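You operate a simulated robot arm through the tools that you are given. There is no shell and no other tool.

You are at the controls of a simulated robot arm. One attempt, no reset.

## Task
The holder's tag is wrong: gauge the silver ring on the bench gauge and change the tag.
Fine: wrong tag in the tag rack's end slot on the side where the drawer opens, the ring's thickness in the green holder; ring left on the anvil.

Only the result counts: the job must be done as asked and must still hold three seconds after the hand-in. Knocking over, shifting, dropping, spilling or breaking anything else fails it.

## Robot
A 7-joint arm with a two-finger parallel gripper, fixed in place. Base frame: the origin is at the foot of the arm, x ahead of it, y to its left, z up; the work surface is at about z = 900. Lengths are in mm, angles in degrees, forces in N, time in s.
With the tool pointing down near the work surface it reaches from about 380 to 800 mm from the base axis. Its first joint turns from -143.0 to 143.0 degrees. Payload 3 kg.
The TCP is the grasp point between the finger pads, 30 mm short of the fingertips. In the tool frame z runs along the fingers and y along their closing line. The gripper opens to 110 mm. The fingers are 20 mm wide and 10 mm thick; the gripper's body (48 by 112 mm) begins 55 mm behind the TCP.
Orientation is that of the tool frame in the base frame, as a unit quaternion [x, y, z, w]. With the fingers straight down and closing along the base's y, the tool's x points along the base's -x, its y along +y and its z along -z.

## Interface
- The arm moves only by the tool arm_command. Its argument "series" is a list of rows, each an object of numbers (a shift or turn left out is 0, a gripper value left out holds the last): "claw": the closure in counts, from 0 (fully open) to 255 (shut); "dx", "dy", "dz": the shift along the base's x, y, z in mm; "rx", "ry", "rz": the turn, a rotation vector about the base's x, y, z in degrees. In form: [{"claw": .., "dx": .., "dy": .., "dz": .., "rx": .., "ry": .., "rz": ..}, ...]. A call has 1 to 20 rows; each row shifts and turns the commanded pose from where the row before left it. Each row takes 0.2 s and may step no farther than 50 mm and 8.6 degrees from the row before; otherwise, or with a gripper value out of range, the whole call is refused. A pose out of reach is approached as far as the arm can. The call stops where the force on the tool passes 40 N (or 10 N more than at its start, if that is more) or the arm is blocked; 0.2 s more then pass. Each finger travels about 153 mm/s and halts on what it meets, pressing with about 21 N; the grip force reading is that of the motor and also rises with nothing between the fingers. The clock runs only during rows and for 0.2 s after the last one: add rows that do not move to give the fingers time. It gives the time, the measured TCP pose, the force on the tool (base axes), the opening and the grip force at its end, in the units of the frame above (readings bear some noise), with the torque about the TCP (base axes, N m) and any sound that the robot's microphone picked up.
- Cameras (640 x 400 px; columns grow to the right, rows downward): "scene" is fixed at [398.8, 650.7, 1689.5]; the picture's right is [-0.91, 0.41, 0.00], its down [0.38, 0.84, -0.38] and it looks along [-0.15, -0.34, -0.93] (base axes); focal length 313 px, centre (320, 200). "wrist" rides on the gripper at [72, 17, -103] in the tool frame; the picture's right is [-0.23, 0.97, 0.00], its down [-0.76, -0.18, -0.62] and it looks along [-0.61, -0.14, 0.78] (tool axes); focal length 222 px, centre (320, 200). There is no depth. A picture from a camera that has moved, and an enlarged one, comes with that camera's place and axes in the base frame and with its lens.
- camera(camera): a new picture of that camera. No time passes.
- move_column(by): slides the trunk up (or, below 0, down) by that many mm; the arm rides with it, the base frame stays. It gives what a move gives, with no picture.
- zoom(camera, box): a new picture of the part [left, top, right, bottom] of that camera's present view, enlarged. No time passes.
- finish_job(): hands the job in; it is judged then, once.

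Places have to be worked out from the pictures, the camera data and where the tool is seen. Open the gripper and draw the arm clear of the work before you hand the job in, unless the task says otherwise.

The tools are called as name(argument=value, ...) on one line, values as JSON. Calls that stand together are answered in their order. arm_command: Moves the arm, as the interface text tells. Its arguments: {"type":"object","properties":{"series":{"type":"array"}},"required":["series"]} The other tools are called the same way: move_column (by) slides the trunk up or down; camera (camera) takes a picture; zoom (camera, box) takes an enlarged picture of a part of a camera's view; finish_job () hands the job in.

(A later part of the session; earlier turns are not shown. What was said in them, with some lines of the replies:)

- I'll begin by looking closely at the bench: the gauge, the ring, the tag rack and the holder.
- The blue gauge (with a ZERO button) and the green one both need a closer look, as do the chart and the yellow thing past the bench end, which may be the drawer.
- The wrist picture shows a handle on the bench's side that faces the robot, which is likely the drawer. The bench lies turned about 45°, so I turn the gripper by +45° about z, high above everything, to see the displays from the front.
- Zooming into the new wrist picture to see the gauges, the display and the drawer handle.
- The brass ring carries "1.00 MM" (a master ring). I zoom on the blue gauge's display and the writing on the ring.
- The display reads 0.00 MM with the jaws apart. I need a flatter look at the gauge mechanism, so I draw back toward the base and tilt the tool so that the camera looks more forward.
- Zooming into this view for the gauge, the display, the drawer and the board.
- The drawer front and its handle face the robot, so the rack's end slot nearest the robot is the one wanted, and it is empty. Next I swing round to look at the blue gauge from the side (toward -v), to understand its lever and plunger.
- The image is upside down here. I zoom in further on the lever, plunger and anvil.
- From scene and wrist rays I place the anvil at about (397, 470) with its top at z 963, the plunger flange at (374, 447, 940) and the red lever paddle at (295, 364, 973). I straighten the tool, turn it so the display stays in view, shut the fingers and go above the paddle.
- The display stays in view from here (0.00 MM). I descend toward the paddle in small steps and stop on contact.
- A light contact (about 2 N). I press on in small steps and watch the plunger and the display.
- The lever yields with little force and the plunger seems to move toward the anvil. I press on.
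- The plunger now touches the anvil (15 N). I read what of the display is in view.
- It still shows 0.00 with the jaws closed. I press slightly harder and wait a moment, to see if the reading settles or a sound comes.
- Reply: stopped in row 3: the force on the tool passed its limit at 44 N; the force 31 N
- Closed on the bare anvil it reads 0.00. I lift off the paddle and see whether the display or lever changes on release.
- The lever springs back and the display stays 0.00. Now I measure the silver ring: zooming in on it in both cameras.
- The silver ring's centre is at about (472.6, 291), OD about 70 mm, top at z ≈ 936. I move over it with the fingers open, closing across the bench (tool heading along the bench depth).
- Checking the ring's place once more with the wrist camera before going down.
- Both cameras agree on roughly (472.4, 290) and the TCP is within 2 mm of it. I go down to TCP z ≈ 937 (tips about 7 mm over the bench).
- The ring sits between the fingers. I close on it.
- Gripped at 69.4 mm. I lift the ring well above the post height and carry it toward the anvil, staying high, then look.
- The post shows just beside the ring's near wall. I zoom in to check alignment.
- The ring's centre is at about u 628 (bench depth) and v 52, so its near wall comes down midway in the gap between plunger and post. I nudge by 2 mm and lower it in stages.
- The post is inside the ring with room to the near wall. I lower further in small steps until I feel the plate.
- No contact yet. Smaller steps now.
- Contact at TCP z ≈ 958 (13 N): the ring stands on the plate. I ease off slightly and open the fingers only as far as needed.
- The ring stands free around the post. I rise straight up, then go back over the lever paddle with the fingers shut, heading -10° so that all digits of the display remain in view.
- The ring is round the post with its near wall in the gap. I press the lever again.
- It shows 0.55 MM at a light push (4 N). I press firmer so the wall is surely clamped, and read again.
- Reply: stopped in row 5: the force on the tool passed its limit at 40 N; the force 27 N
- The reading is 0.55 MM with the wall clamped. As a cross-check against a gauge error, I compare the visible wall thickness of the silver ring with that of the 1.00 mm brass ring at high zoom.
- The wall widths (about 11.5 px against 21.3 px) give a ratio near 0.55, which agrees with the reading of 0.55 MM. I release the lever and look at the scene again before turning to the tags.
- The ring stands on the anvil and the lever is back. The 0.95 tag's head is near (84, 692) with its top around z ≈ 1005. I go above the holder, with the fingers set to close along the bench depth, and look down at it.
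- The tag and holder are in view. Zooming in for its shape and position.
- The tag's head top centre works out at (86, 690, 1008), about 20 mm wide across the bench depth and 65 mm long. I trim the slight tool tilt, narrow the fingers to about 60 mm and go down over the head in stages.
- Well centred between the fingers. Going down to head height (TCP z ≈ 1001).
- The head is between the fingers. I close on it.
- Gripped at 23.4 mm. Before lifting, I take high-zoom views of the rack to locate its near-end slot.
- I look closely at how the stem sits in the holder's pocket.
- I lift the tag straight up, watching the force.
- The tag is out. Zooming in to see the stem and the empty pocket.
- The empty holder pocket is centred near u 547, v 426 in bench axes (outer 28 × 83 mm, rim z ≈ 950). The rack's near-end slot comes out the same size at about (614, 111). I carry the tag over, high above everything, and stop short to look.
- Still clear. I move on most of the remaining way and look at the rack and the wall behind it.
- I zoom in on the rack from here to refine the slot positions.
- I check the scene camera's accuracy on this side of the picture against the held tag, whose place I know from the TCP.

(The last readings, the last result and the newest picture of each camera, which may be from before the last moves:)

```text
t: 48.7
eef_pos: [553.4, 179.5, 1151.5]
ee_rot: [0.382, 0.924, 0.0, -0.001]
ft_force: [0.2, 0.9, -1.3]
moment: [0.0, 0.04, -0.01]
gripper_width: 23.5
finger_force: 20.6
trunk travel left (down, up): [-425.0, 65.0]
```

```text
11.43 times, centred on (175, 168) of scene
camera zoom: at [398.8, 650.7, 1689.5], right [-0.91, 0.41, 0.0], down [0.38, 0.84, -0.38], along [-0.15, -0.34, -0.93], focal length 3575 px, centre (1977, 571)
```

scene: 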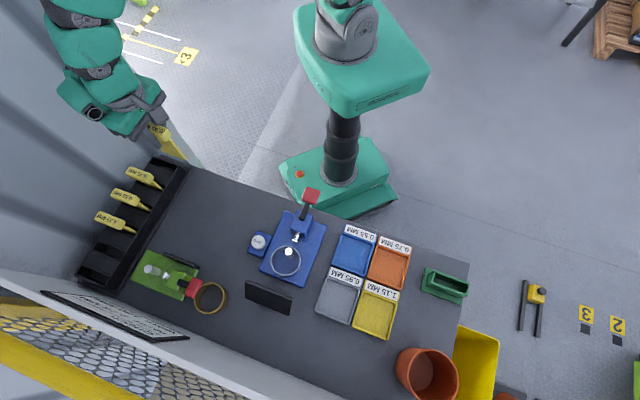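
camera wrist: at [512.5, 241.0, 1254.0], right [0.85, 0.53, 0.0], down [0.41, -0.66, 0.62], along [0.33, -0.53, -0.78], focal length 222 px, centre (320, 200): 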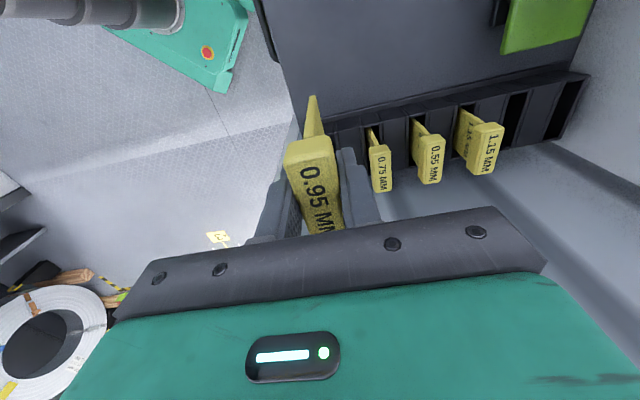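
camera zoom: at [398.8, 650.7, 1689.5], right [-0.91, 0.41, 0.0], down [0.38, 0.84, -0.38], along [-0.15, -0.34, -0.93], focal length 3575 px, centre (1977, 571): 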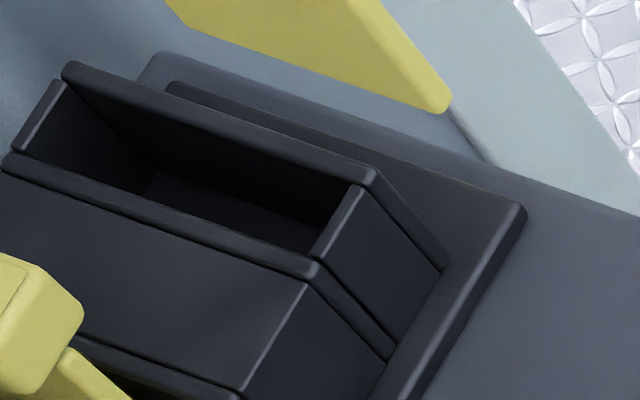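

The held tag fits the prediction: its plate is about 59 mm long and reaches 91 mm below the TCP. The end slot's centre comes out at (614, 111.4). I move over it in steps, watching the force, since the wall is close behind the rack.

arm_command(series=[{"dx": 15.4, "dy": -16.9}, {"dx": 15.4, "dy": -16.9}, {"dx": 10.3, "dy": -11.3}, {"dx": 10.3, "dy": -11.3}, {"dx": 10.1, "dy": -11.1}, {}])

camera(camera="wrist")

zoom(camera="scene", box=[40, 60, 220, 220])

```text
t: 50.1
eef_pos: [614.6, 109.8, 1151.2]
ee_rot: [0.382, 0.924, -0.001, -0.001]
ft_force: [-1.0, 0.1, -0.5]
moment: [0.02, 0.0, 0.0]
gripper_width: 23.3
finger_force: 20.9
trunk travel left (down, up): [-425.0, 65.0]
```

```text
taken
camera wrist: at [575.0, 172.7, 1254.0], right [0.85, 0.53, 0.0], down [0.41, -0.66, 0.62], along [0.33, -0.53, -0.78], focal length 222 px, centre (320, 200)
```

wrist: 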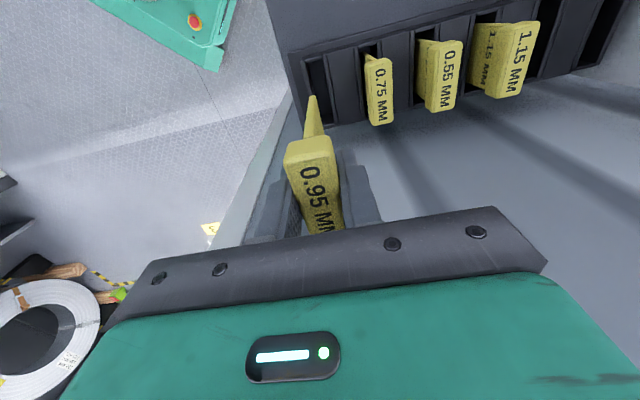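

```text
2.50 times, centred on (130, 140) of scene
camera zoom: at [398.8, 650.7, 1689.5], right [-0.91, 0.41, 0.0], down [0.38, 0.84, -0.38], along [-0.15, -0.34, -0.93], focal length 782 px, centre (795, 350)
```

zoom: 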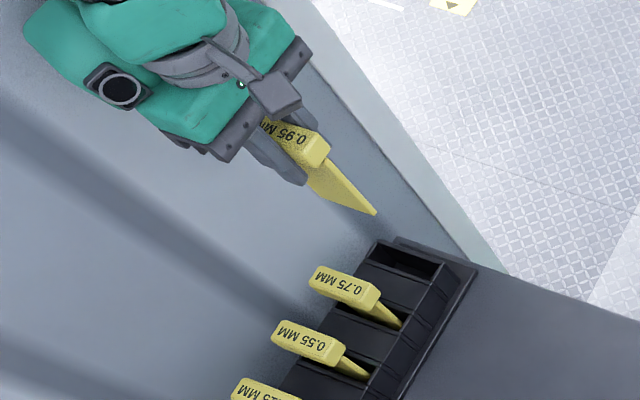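

No contact with the wall. I check the end slot against the stem in the wrist picture.

zoom(camera="wrist", box=[270, 30, 400, 150])

```text
3.33 times, centred on (335, 90) of wrist
camera zoom: at [575.0, 172.7, 1254.0], right [0.85, 0.53, 0.0], down [0.41, -0.66, 0.62], along [0.33, -0.53, -0.78], focal length 740 px, centre (270, 567)
```

zoom: 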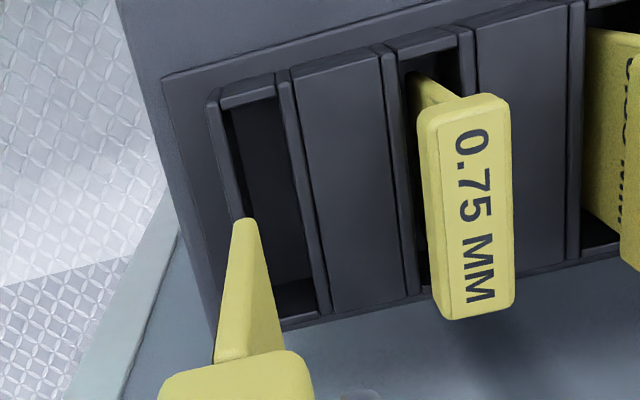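

The two cameras agree on the slot within about 2 mm (centre u 513, v -354.5). I correct by 2 mm and lower the tag to just above the rim.

arm_command(series=[{"dx": -0.3, "dy": 2.4}, {"dz": -25}, {"dz": -25}, {"dz": -25}, {"dz": -22}, {}])

zoom(camera="wrist", box=[230, 30, 430, 240])

zoom(camera="scene", box=[100, 110, 220, 210])

```text
t: 51.5
eef_pos: [614.7, 113.1, 1054.3]
ee_rot: [0.382, 0.924, 0.0, -0.001]
ft_force: [-0.2, 0.5, 0.0]
moment: [-0.01, -0.01, 0.0]
gripper_width: 23.4
finger_force: 21.0
trunk travel left (down, up): [-425.0, 65.0]
```

```text
1.90 times, centred on (330, 135) of wrist
camera zoom: at [573.9, 176.3, 1156.9], right [0.85, 0.53, 0.0], down [0.41, -0.66, 0.62], along [0.33, -0.53, -0.78], focal length 423 px, centre (301, 324)
```

zoom: 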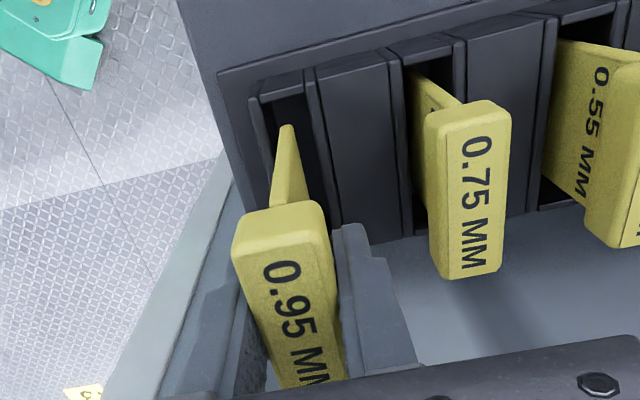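

```text
4.00 times, centred on (160, 160) of scene
camera zoom: at [398.8, 650.7, 1689.5], right [-0.91, 0.41, 0.0], down [0.38, 0.84, -0.38], along [-0.15, -0.34, -0.93], focal length 1251 px, centre (960, 360)
```

zoom: 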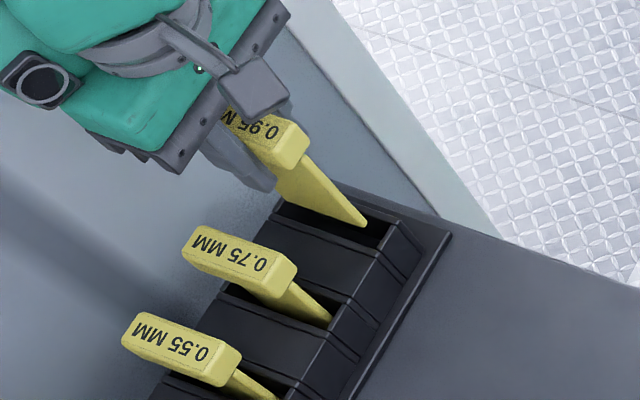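

The stem is right over the pocket opening. I lower it further, in steps.

arm_command(series=[{"dz": -8}, {"dz": -8}, {"dz": -8}, {"dz": -8}, {"dz": -6}, {"dz": -6}, {}])

zoom(camera="wrist", box=[230, 30, 430, 240])

zoom(camera="scene", box=[100, 110, 220, 210])

```text
t: 53.1
eef_pos: [613.7, 112.6, 1009.9]
ee_rot: [0.382, 0.924, 0.0, -0.001]
ft_force: [0.2, 0.0, 0.0]
moment: [0.0, -0.04, -0.02]
gripper_width: 23.2
finger_force: 20.8
trunk travel left (down, up): [-425.0, 65.0]
```

```text
1.90 times, centred on (330, 135) of wrist
camera zoom: at [573.8, 175.3, 1113.7], right [0.85, 0.53, 0.0], down [0.41, -0.66, 0.62], along [0.33, -0.53, -0.78], focal length 423 px, centre (301, 324)
```

zoom: 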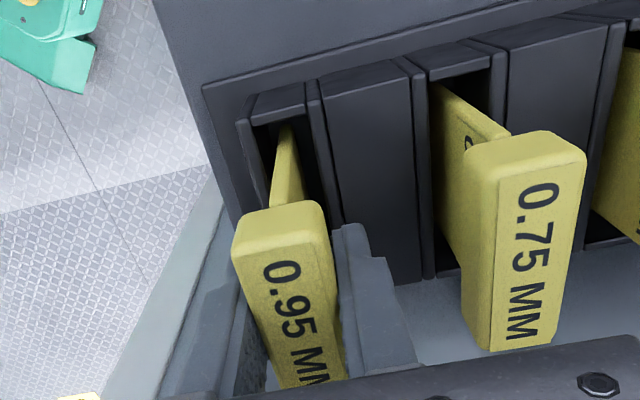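

```text
4.00 times, centred on (160, 160) of scene
camera zoom: at [398.8, 650.7, 1689.5], right [-0.91, 0.41, 0.0], down [0.38, 0.84, -0.38], along [-0.15, -0.34, -0.93], focal length 1251 px, centre (960, 360)
```

zoom: 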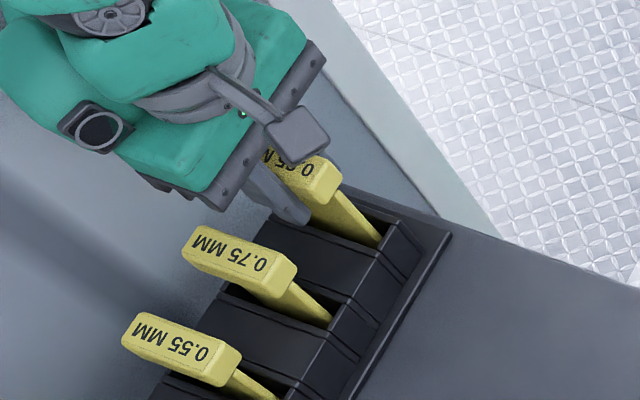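

The stem is inside the pocket. Small steps now until it touches the floor of the slot.

arm_command(series=[{"dz": -2.5}, {"dz": -2.5}, {"dz": -1.5}, {"dz": -1}, {}])

```text
t: 54.3
eef_pos: [614.4, 112.5, 1003.1]
ee_rot: [0.382, 0.924, 0.0, -0.001]
ft_force: [0.1, -0.7, 0.2]
moment: [0.01, -0.02, 0.0]
gripper_width: 23.4
finger_force: 21.1
trunk travel left (down, up): [-425.0, 65.0]
```

No contact yet, so I go on with 1 mm steps.

arm_command(series=[{"dz": -1}, {"dz": -1}, {}])

```text
t: 55.1
eef_pos: [616.6, 113.0, 1002.1]
ee_rot: [0.382, 0.924, 0.0, 0.0]
ft_force: [0.9, 0.9, -0.2]
moment: [0.01, -0.02, 0.03]
gripper_width: 23.0
finger_force: 20.8
trunk travel left (down, up): [-425.0, 65.0]
```

arm_command(series=[{"dz": -1}, {"dz": -0.8}, {}])

```text
t: 55.9
eef_pos: [614.4, 113.0, 1001.7]
ee_rot: [0.382, 0.924, 0.001, 0.0]
ft_force: [0.6, 0.0, 15.7]
moment: [0.01, 0.0, 0.01]
gripper_width: 23.5
finger_force: 21.2
trunk travel left (down, up): [-425.0, 65.0]
```

Contact (16 N) at the same height as it had in the holder. I ease off slightly and open the fingers gently to about 40 mm.

arm_command(series=[{"dz": 0.7}, {"claw": 195}, {"claw": 180}, {"claw": 162}, {}, {}])

camera(camera="wrist")

zoom(camera="scene", box=[100, 110, 220, 210])

```text
t: 57.3
eef_pos: [615.0, 113.0, 1000.2]
ee_rot: [0.382, 0.924, 0.001, -0.001]
ft_force: [0.5, 0.8, 0.2]
moment: [0.04, 0.0, 0.01]
gripper_width: 40.1
finger_force: 0.1
trunk travel left (down, up): [-425.0, 65.0]
```

```text
taken
camera wrist: at [574.1, 175.8, 1103.2], right [0.85, 0.53, 0.0], down [0.41, -0.66, 0.62], along [0.33, -0.53, -0.78], focal length 222 px, centre (320, 200)
```

wrist: 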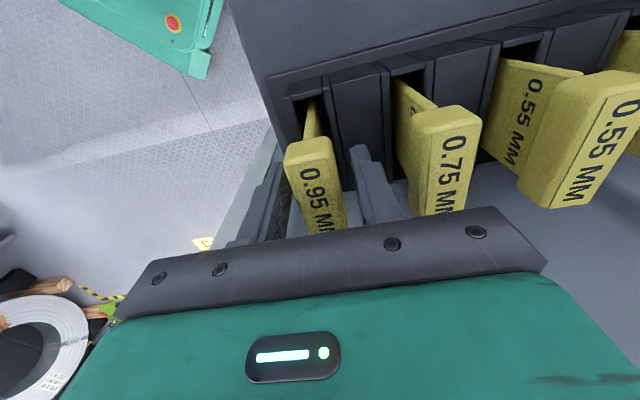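

```text
4.00 times, centred on (160, 160) of scene
camera zoom: at [398.8, 650.7, 1689.5], right [-0.91, 0.41, 0.0], down [0.38, 0.84, -0.38], along [-0.15, -0.34, -0.93], focal length 1251 px, centre (960, 360)
```

zoom: 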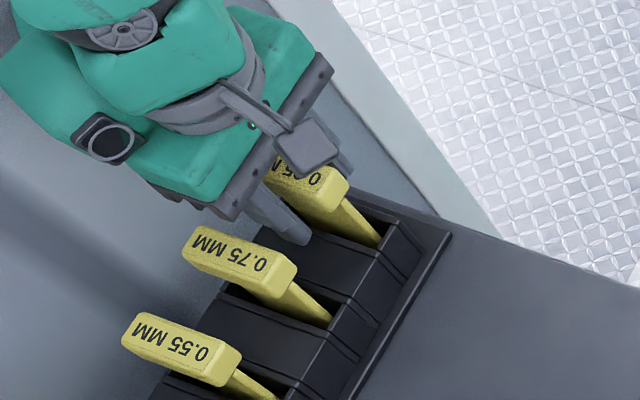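

The 0.95 tag stands upright in the end slot. I rise straight up and move over the 0.55 tag in the third slot.

arm_command(series=[{"dz": 8}, {"dz": 15}, {"dz": 25}, {"dz": 30}, {"dz": 32}, {"dx": 17.4, "dy": 17.2}, {"dx": 17.4, "dy": 17.2}, {"dx": 17.4, "dy": 17.2}, {"dx": 17.4, "dy": 17.2}, {"dx": 17.4, "dy": 17.2}, {}])

camera(camera="wrist")

zoom(camera="scene", box=[60, 120, 220, 250])

```text
t: 59.7
eef_pos: [703.5, 197.2, 1110.0]
ee_rot: [0.383, 0.924, 0.0, 0.0]
ft_force: [-0.2, 0.7, 0.3]
moment: [0.01, 0.02, 0.0]
gripper_width: 40.0
finger_force: 0.0
trunk travel left (down, up): [-425.0, 65.0]
```

```text
taken
camera wrist: at [663.6, 261.1, 1212.8], right [0.85, 0.53, 0.0], down [0.41, -0.66, 0.62], along [0.33, -0.53, -0.78], focal length 222 px, centre (320, 200)
```

wrist: 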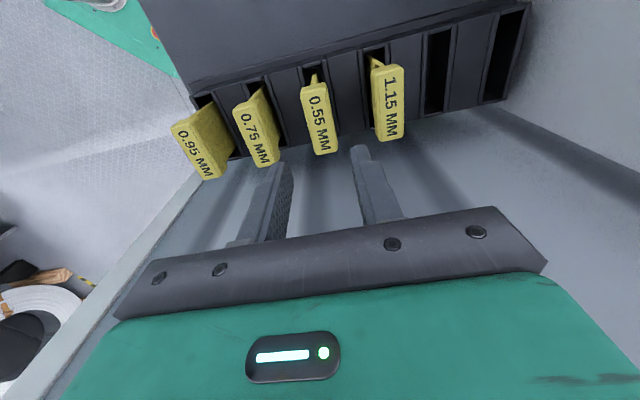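

```text
3.08 times, centred on (140, 185) of scene
camera zoom: at [398.8, 650.7, 1689.5], right [-0.91, 0.41, 0.0], down [0.38, 0.84, -0.38], along [-0.15, -0.34, -0.93], focal length 962 px, centre (874, 246)
```

zoom: 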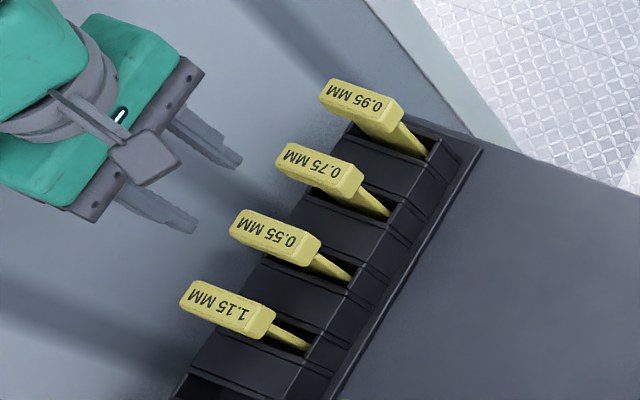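

All four tags stand upright now, with 0.95 in the end slot. I zoom on the 0.55 tag to line up.

zoom(camera="wrist", box=[230, 50, 420, 210])

```text
2.50 times, centred on (325, 130) of wrist
camera zoom: at [663.6, 261.1, 1212.8], right [0.85, 0.53, 0.0], down [0.41, -0.66, 0.62], along [0.33, -0.53, -0.78], focal length 555 px, centre (308, 375)
```

zoom: 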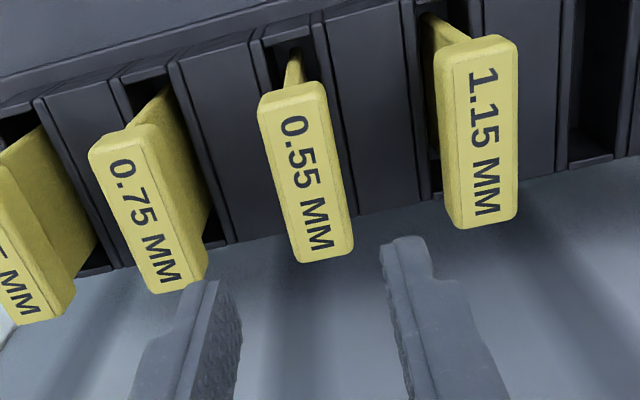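

The 0.55 tag's head is centred between the fingers along the closing line, and about 2.5 mm off along the other. I correct that and go down to head height.

arm_command(series=[{"dx": -1.8, "dy": 1.8}, {"dz": -25}, {"dz": -25}, {"dz": -20}, {"dz": -15}, {"dz": -12}, {"dz": -11}, {}])

camera(camera="wrist")

zoom(camera="scene", box=[60, 120, 220, 250])

```text
t: 61.5
eef_pos: [700.4, 198.6, 1003.2]
ee_rot: [0.381, 0.925, 0.001, -0.001]
ft_force: [0.0, 0.0, -0.3]
moment: [0.0, 0.0, 0.02]
gripper_width: 40.2
finger_force: 0.1
trunk travel left (down, up): [-425.0, 65.0]
```

```text
taken
camera wrist: at [659.2, 262.3, 1105.1], right [0.85, 0.53, 0.0], down [0.41, -0.66, 0.62], along [0.33, -0.53, -0.78], focal length 222 px, centre (320, 200)
```

wrist: 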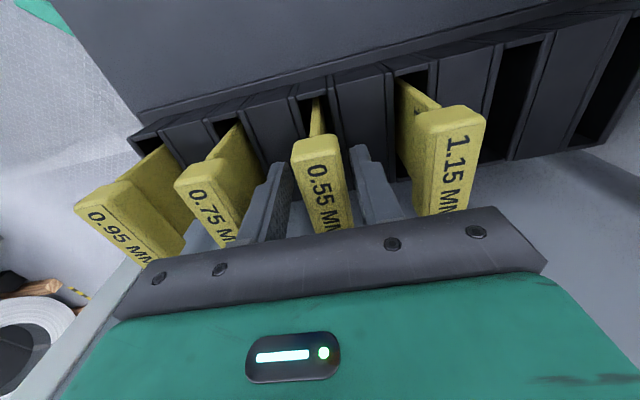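

```text
3.08 times, centred on (140, 185) of scene
camera zoom: at [398.8, 650.7, 1689.5], right [-0.91, 0.41, 0.0], down [0.38, 0.84, -0.38], along [-0.15, -0.34, -0.93], focal length 962 px, centre (874, 246)
```

zoom: 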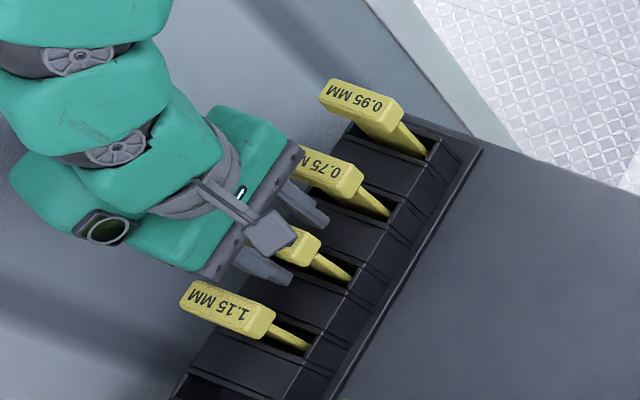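

The 0.55 head is between the fingers. I close on it.

arm_command(series=[{"dz": -1}, {"claw": 185}, {"claw": 205}, {"claw": 255}, {}, {}])

camera(camera="wrist")

```text
t: 62.9
eef_pos: [700.0, 200.4, 1002.8]
ee_rot: [0.382, 0.924, 0.0, -0.001]
ft_force: [0.7, 0.4, 0.2]
moment: [0.02, -0.02, -0.02]
gripper_width: 23.3
finger_force: 21.4
trunk travel left (down, up): [-425.0, 65.0]
```

```text
taken
camera wrist: at [659.2, 263.0, 1104.4], right [0.85, 0.53, 0.0], down [0.41, -0.66, 0.62], along [0.33, -0.53, -0.78], focal length 222 px, centre (320, 200)
```

wrist: 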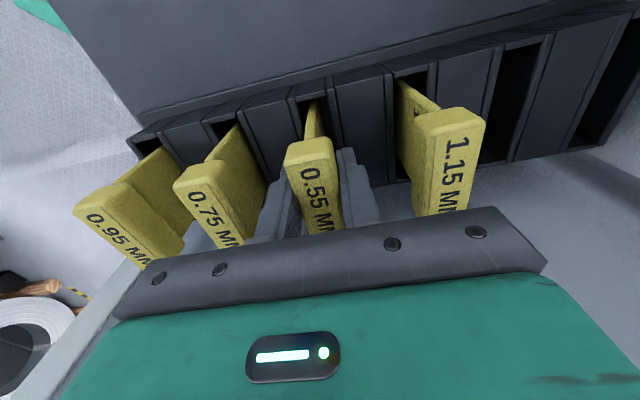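

Gripped at 23.3 mm. I lift the tag clear of the rack.

arm_command(series=[{"dz": 5}, {"dz": 10}, {"dz": 15}, {"dz": 25}, {"dz": 30}, {"dz": 30}, {"dz": 35}, {}])

camera(camera="wrist")

zoom(camera="scene", box=[60, 100, 220, 250])

```text
t: 64.7
eef_pos: [701.0, 201.1, 1152.1]
ee_rot: [0.381, 0.925, 0.001, -0.001]
ft_force: [0.4, -0.9, -0.5]
moment: [-0.02, 0.01, 0.02]
gripper_width: 23.3
finger_force: 21.2
trunk travel left (down, up): [-425.0, 65.0]
```

```text
taken
camera wrist: at [660.1, 264.0, 1254.2], right [0.85, 0.53, 0.0], down [0.41, -0.66, 0.62], along [0.33, -0.53, -0.78], focal length 222 px, centre (320, 200)
```

wrist: 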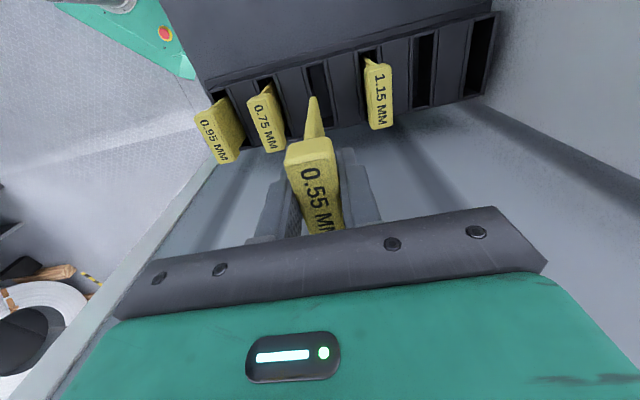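

```text
2.67 times, centred on (140, 175) of scene
camera zoom: at [398.8, 650.7, 1689.5], right [-0.91, 0.41, 0.0], down [0.38, 0.84, -0.38], along [-0.15, -0.34, -0.93], focal length 834 px, centre (800, 267)
```

zoom: 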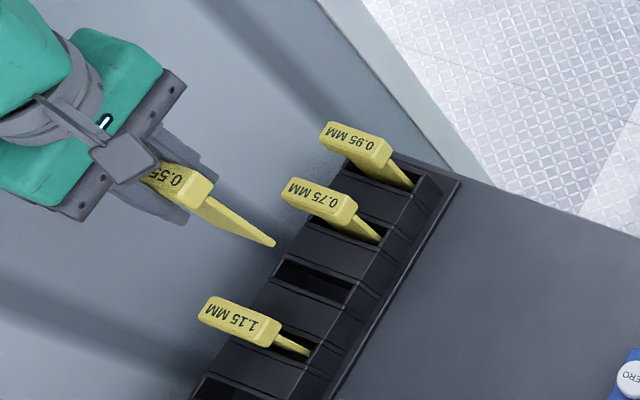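

The 0.55 tag is out and the others are undisturbed. I carry it across the bench, high above the gauge and trays, to the holder.

arm_command(series=[{"dx": -23.6, "dy": 18.8}, {"dx": -23.6, "dy": 18.8}, {"dx": -23.6, "dy": 18.8}, {"dx": -23.6, "dy": 18.8}, {"dx": -23.6, "dy": 18.8}, {"dx": -23.6, "dy": 18.8}, {"dx": -23.6, "dy": 18.8}, {"dx": -23.6, "dy": 18.8}, {"dx": -23.6, "dy": 18.8}, {"dx": -23.6, "dy": 18.8}, {"dx": -23.6, "dy": 18.8}, {"dx": -23.6, "dy": 18.8}, {"dx": -23.6, "dy": 18.8}, {"dx": -23.6, "dy": 18.8}, {"dx": -23.6, "dy": 18.8}, {"dx": -23.6, "dy": 18.8}, {"dx": -23.6, "dy": 18.8}, {"dx": -23.6, "dy": 18.8}, {}])

camera(camera="wrist")

```text
t: 68.7
eef_pos: [273.8, 539.3, 1150.8]
ee_rot: [0.382, 0.924, 0.0, -0.001]
ft_force: [0.8, 0.0, -0.8]
moment: [0.02, -0.03, 0.0]
gripper_width: 23.4
finger_force: 21.2
trunk travel left (down, up): [-425.0, 65.0]
```

```text
taken
camera wrist: at [233.5, 601.3, 1253.5], right [0.85, 0.53, 0.0], down [0.41, -0.66, 0.62], along [0.33, -0.53, -0.78], focal length 222 px, centre (320, 200)
```

wrist: 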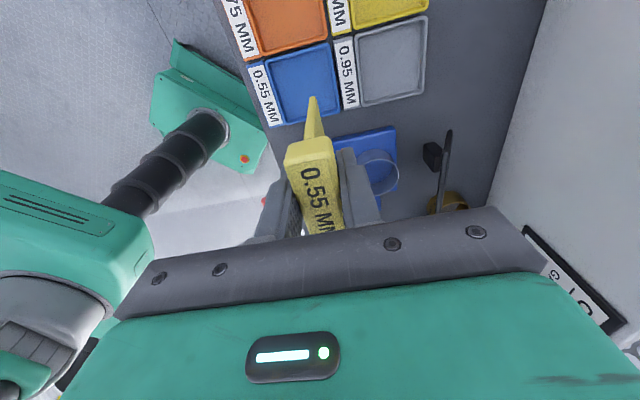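

On course. The last stretch takes it to above the holder.

arm_command(series=[{"dx": -23.5, "dy": 18.8}, {"dx": -23.5, "dy": 18.8}, {"dx": -23.5, "dy": 18.8}, {"dx": -23.5, "dy": 18.8}, {"dx": -23.5, "dy": 18.8}, {"dx": -23.5, "dy": 18.8}, {"dx": -23.5, "dy": 18.8}, {"dx": -23.5, "dy": 18.8}, {}, {}])

camera(camera="wrist")

zoom(camera="wrist", box=[280, 35, 360, 135])

zoom(camera="scene", box=[425, 260, 485, 310])

```text
t: 70.9
eef_pos: [86.5, 688.5, 1151.1]
ee_rot: [0.384, 0.923, 0.0, 0.0]
ft_force: [-0.7, 0.5, -1.1]
moment: [0.03, 0.0, 0.03]
gripper_width: 23.2
finger_force: 20.9
trunk travel left (down, up): [-425.0, 65.0]
```

```text
taken
camera wrist: at [44.9, 751.7, 1254.4], right [0.85, 0.53, 0.0], down [0.41, -0.66, 0.62], along [0.33, -0.53, -0.78], focal length 222 px, centre (320, 200)
```

wrist: 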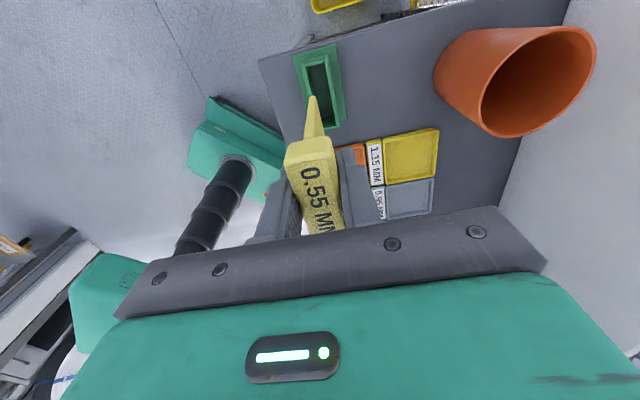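

```text
4.00 times, centred on (320, 85) of wrist
camera zoom: at [44.9, 751.7, 1254.4], right [0.85, 0.53, 0.0], down [0.41, -0.66, 0.62], along [0.33, -0.53, -0.78], focal length 888 px, centre (320, 660)
```

zoom: 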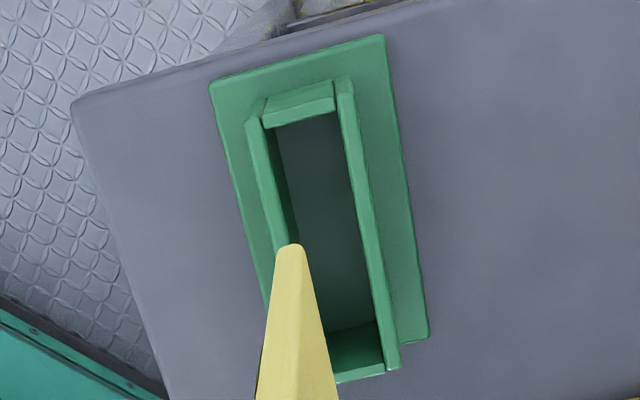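

```text
8.00 times, centred on (455, 285) of scene
camera zoom: at [398.8, 650.7, 1689.5], right [-0.91, 0.41, 0.0], down [0.38, 0.84, -0.38], along [-0.15, -0.34, -0.93], focal length 2502 px, centre (-760, -480)
```

zoom: 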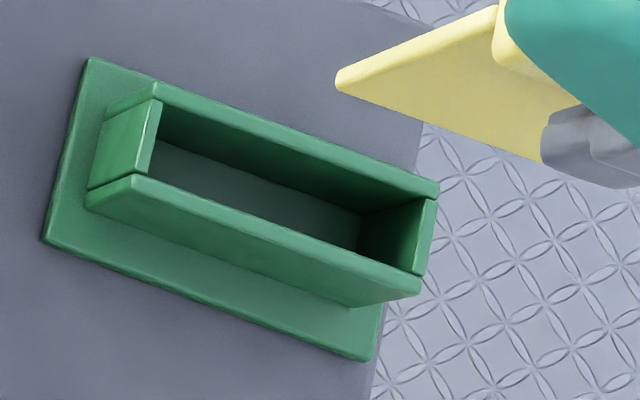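

The view is practically the same as when the 0.95 tag came out, so the tag is right over the pocket. I lower it to just above the rim and check.

arm_command(series=[{"dz": -25}, {"dz": -25}, {"dz": -25}, {"dz": -20}, {}])

zoom(camera="wrist", box=[250, 30, 390, 240])

zoom(camera="scene", box=[415, 240, 505, 310])

```text
t: 72.1
eef_pos: [88.0, 690.4, 1056.4]
ee_rot: [0.382, 0.924, 0.0, -0.001]
ft_force: [-0.1, -0.4, 0.0]
moment: [-0.02, 0.01, -0.04]
gripper_width: 23.4
finger_force: 21.0
trunk travel left (down, up): [-425.0, 65.0]
```

```text
1.90 times, centred on (320, 135) of wrist
camera zoom: at [47.0, 753.1, 1159.1], right [0.85, 0.53, 0.0], down [0.41, -0.66, 0.62], along [0.33, -0.53, -0.78], focal length 423 px, centre (320, 324)
```

zoom: 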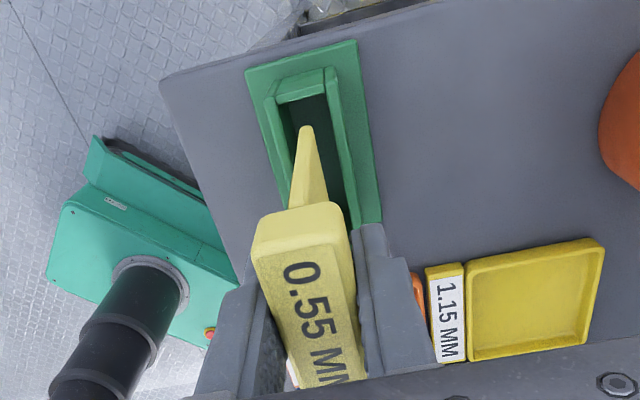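

```text
5.71 times, centred on (460, 275) of scene
camera zoom: at [398.8, 650.7, 1689.5], right [-0.91, 0.41, 0.0], down [0.38, 0.84, -0.38], along [-0.15, -0.34, -0.93], focal length 1788 px, centre (-480, -229)
```

zoom: 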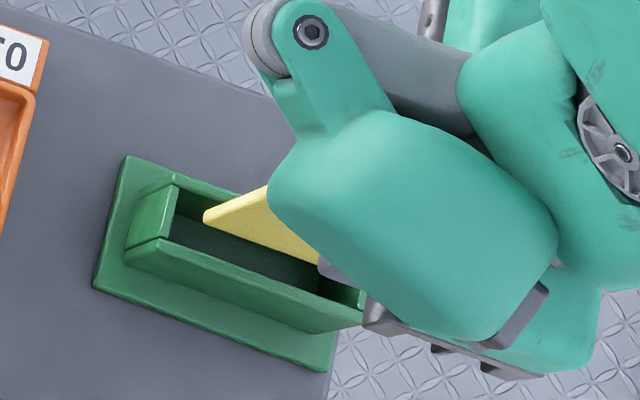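

Well aligned. I lower it into the pocket.

arm_command(series=[{"dz": -8}, {"dz": -8}, {"dz": -8}, {"dz": -8}, {"dz": -7}, {"dz": -7}, {}])

zoom(camera="wrist", box=[250, 30, 390, 240])

```text
t: 73.7
eef_pos: [87.6, 689.6, 1010.3]
ee_rot: [0.383, 0.924, 0.0, -0.001]
ft_force: [0.1, -0.4, -0.9]
moment: [0.01, -0.01, -0.02]
gripper_width: 23.6
finger_force: 21.1
trunk travel left (down, up): [-425.0, 65.0]
```

```text
1.90 times, centred on (320, 135) of wrist
camera zoom: at [45.9, 752.0, 1113.0], right [0.85, 0.53, 0.0], down [0.41, -0.66, 0.62], along [0.33, -0.53, -0.78], focal length 423 px, centre (320, 324)
```

zoom: 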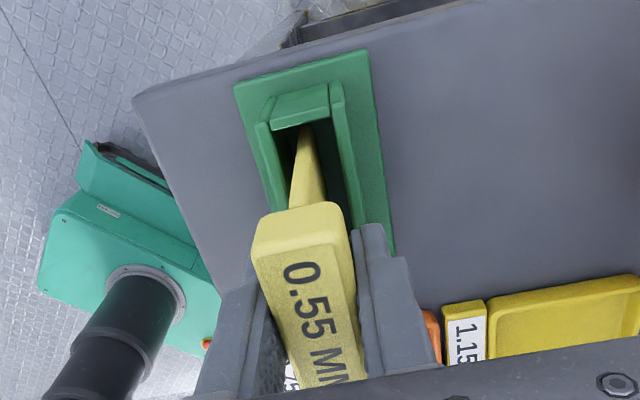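

The stem is inside the pocket without touching anything. I go on in small steps to the floor.

arm_command(series=[{"dz": -2.5}, {"dz": -2}, {"dz": -1.5}, {"dz": -1}, {}])

```text
t: 74.9
eef_pos: [86.1, 688.3, 1003.4]
ee_rot: [0.381, 0.924, 0.0, 0.0]
ft_force: [0.2, 0.4, -0.7]
moment: [0.01, 0.03, 0.01]
gripper_width: 23.4
finger_force: 21.0
trunk travel left (down, up): [-425.0, 65.0]
```

arm_command(series=[{"dz": -0.8}, {"dz": -0.8}, {}])

```text
t: 75.7
eef_pos: [86.6, 689.6, 1002.8]
ee_rot: [0.382, 0.924, 0.001, -0.001]
ft_force: [0.4, 0.1, -0.4]
moment: [0.03, 0.02, 0.02]
gripper_width: 23.5
finger_force: 20.3
trunk travel left (down, up): [-425.0, 65.0]
```

arm_command(series=[{"dz": -0.8}, {"dz": -0.8}, {}])

```text
t: 76.5
eef_pos: [86.3, 689.3, 1001.6]
ee_rot: [0.382, 0.924, 0.002, -0.001]
ft_force: [0.7, 1.8, 9.5]
moment: [0.05, -0.11, 0.01]
gripper_width: 23.6
finger_force: 21.0
trunk travel left (down, up): [-425.0, 65.0]
```

Contact (about 10 N): the tag is on the pocket's floor. I ease off and open the fingers gently.

arm_command(series=[{"dz": 0.5}, {"claw": 195}, {"claw": 180}, {"claw": 160}, {}, {}])

zoom(camera="wrist", box=[230, 30, 430, 240])

```text
t: 77.9
eef_pos: [85.9, 689.2, 1001.7]
ee_rot: [0.382, 0.924, 0.0, -0.001]
ft_force: [0.2, -0.9, 0.3]
moment: [0.0, -0.02, -0.03]
gripper_width: 41.0
finger_force: 0.0
trunk travel left (down, up): [-425.0, 65.0]
```

```text
1.90 times, centred on (330, 135) of wrist
camera zoom: at [45.8, 751.8, 1103.7], right [0.85, 0.53, 0.0], down [0.41, -0.66, 0.62], along [0.33, -0.53, -0.78], focal length 423 px, centre (301, 324)
```

zoom: 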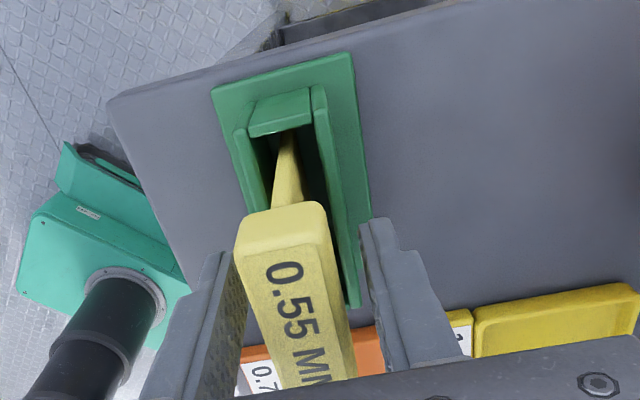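

The tag stands on its own between the open fingers. I open a little more and rise slowly straight up.

arm_command(series=[{"claw": 130}, {}, {"dz": 5}, {"dz": 10}, {"dz": 20}, {"dz": 30}, {"dz": 35}, {"dz": 40}, {}])

camera(camera="wrist")

camera(camera="scene")

```text
t: 79.9
eef_pos: [87.9, 689.7, 1140.5]
ee_rot: [0.384, 0.924, 0.0, -0.001]
ft_force: [0.1, -0.3, -0.2]
moment: [-0.04, 0.01, -0.03]
gripper_width: 53.9
finger_force: 0.1
trunk travel left (down, up): [-425.0, 65.0]
```

```text
taken
camera wrist: at [47.3, 752.5, 1243.2], right [0.85, 0.53, 0.0], down [0.41, -0.66, 0.62], along [0.33, -0.53, -0.78], focal length 222 px, centre (320, 200)
```

wrist: 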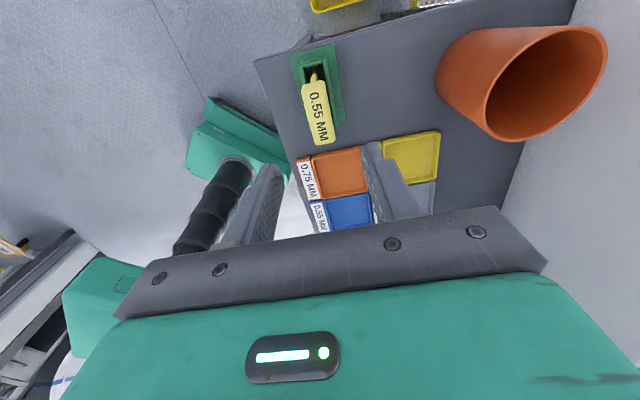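

```text
taken
```

scene: 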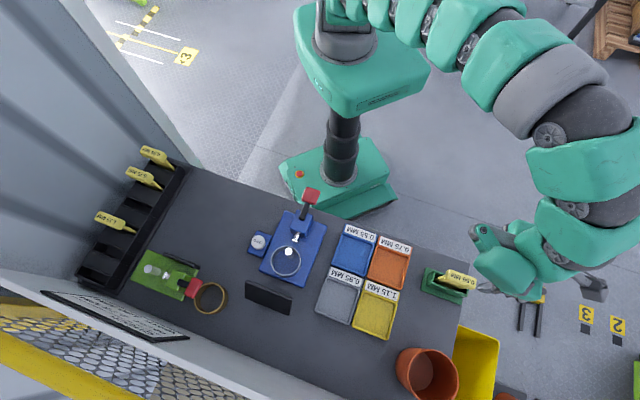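

Everything stands as wanted. I draw the arm back, away from the work, with the gripper open, and then check the whole scene.

arm_command(series=[{"claw": 0, "dz": 20}, {"dz": 20}, {"dx": 10, "dy": -25, "dz": 15}, {"dx": 10, "dy": -25, "dz": 15}, {"dx": 10, "dy": -25, "dz": 15}, {"dx": 10, "dy": -25, "dz": 10}, {"dx": 10, "dy": -25, "dz": 10}, {"dx": 10, "dy": -25}, {"dx": 10, "dy": -25}, {"dx": 10, "dy": -25}, {}])

camera(camera="scene")

zoom(camera="scene", box=[410, 250, 490, 310])

zoom(camera="scene", box=[75, 135, 205, 245])

zoom(camera="scene", box=[230, 180, 340, 300])

```text
t: 82.3
eef_pos: [167.9, 487.9, 1242.3]
ee_rot: [0.383, 0.924, 0.0, -0.001]
ft_force: [-0.3, 0.1, 0.0]
moment: [-0.01, -0.01, 0.0]
gripper_width: 109.9
finger_force: 0.1
trunk travel left (down, up): [-425.0, 65.0]
```

```text
taken
```

scene: 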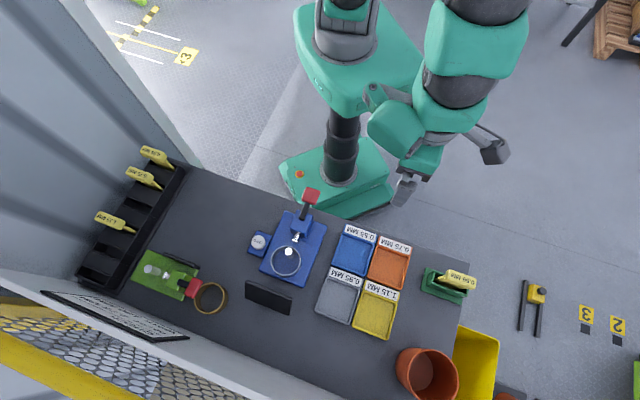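

```text
6.67 times, centred on (450, 280) of scene
camera zoom: at [398.8, 650.7, 1689.5], right [-0.91, 0.41, 0.0], down [0.38, 0.84, -0.38], along [-0.15, -0.34, -0.93], focal length 2085 px, centre (-547, -333)
```

zoom: 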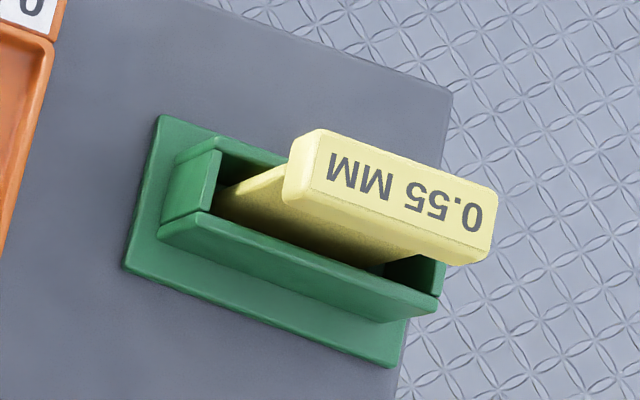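

```text
3.64 times, centred on (140, 190) of scene
camera zoom: at [398.8, 650.7, 1689.5], right [-0.91, 0.41, 0.0], down [0.38, 0.84, -0.38], along [-0.15, -0.34, -0.93], focal length 1138 px, centre (974, 236)
```

zoom: 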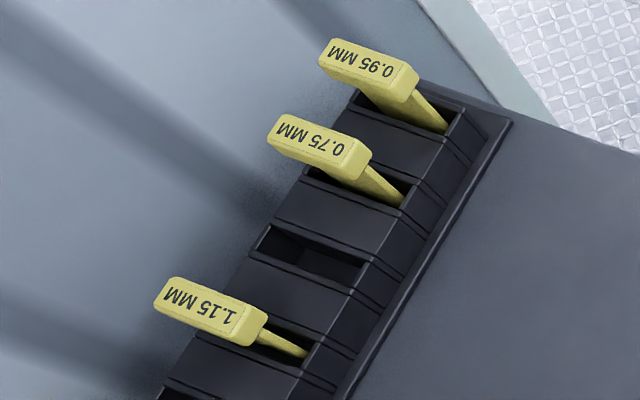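

```text
3.33 times, centred on (285, 240) of scene
camera zoom: at [398.8, 650.7, 1689.5], right [-0.91, 0.41, 0.0], down [0.38, 0.84, -0.38], along [-0.15, -0.34, -0.93], focal length 1043 px, centre (437, 67)
```

zoom: 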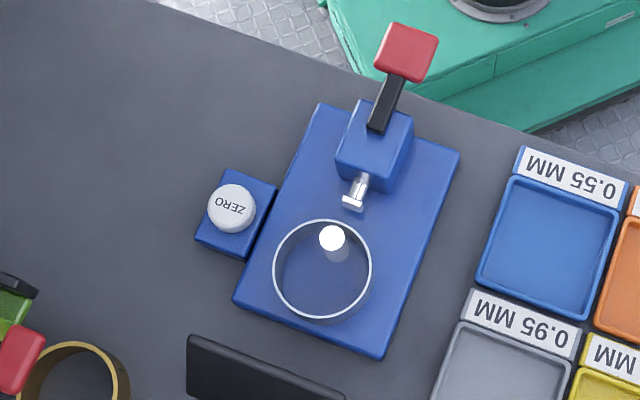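

Final state: the 0.55 tag is in the green holder and the 0.95 tag is in the rack's end slot on the drawer side. The ring is on the anvil, the arm is clear and the gripper is open. I hand the job in.

finish_job()

```text
The job is handed in.
```

The silver ring gauged at 0.55 mm, and the tags are changed to match. I've handed the job in, but the hand-in gave no verdict.

- **Gauging:** I used the blue gauge. It read 0.00 MM closed on the bare anvil and 0.55 MM with the ring's wall clamped. I did not press ZERO. The ring's wall looked about 0.55 times as thick as that of the brass ring marked 1.00 MM, which fits the reading.
- **Tags:** The 0.55 MM tag now stands in the green holder. The wrong 0.95 MM tag stands in the rack's end slot nearest the robot, because the drawer front and handle face that way.
- **Ring:** It is standing free around the anvil.
- **Everything else:** In the last pictures the other two tags were still upright in their slots and nothing else looked moved. The arm is drawn back with the gripper open.
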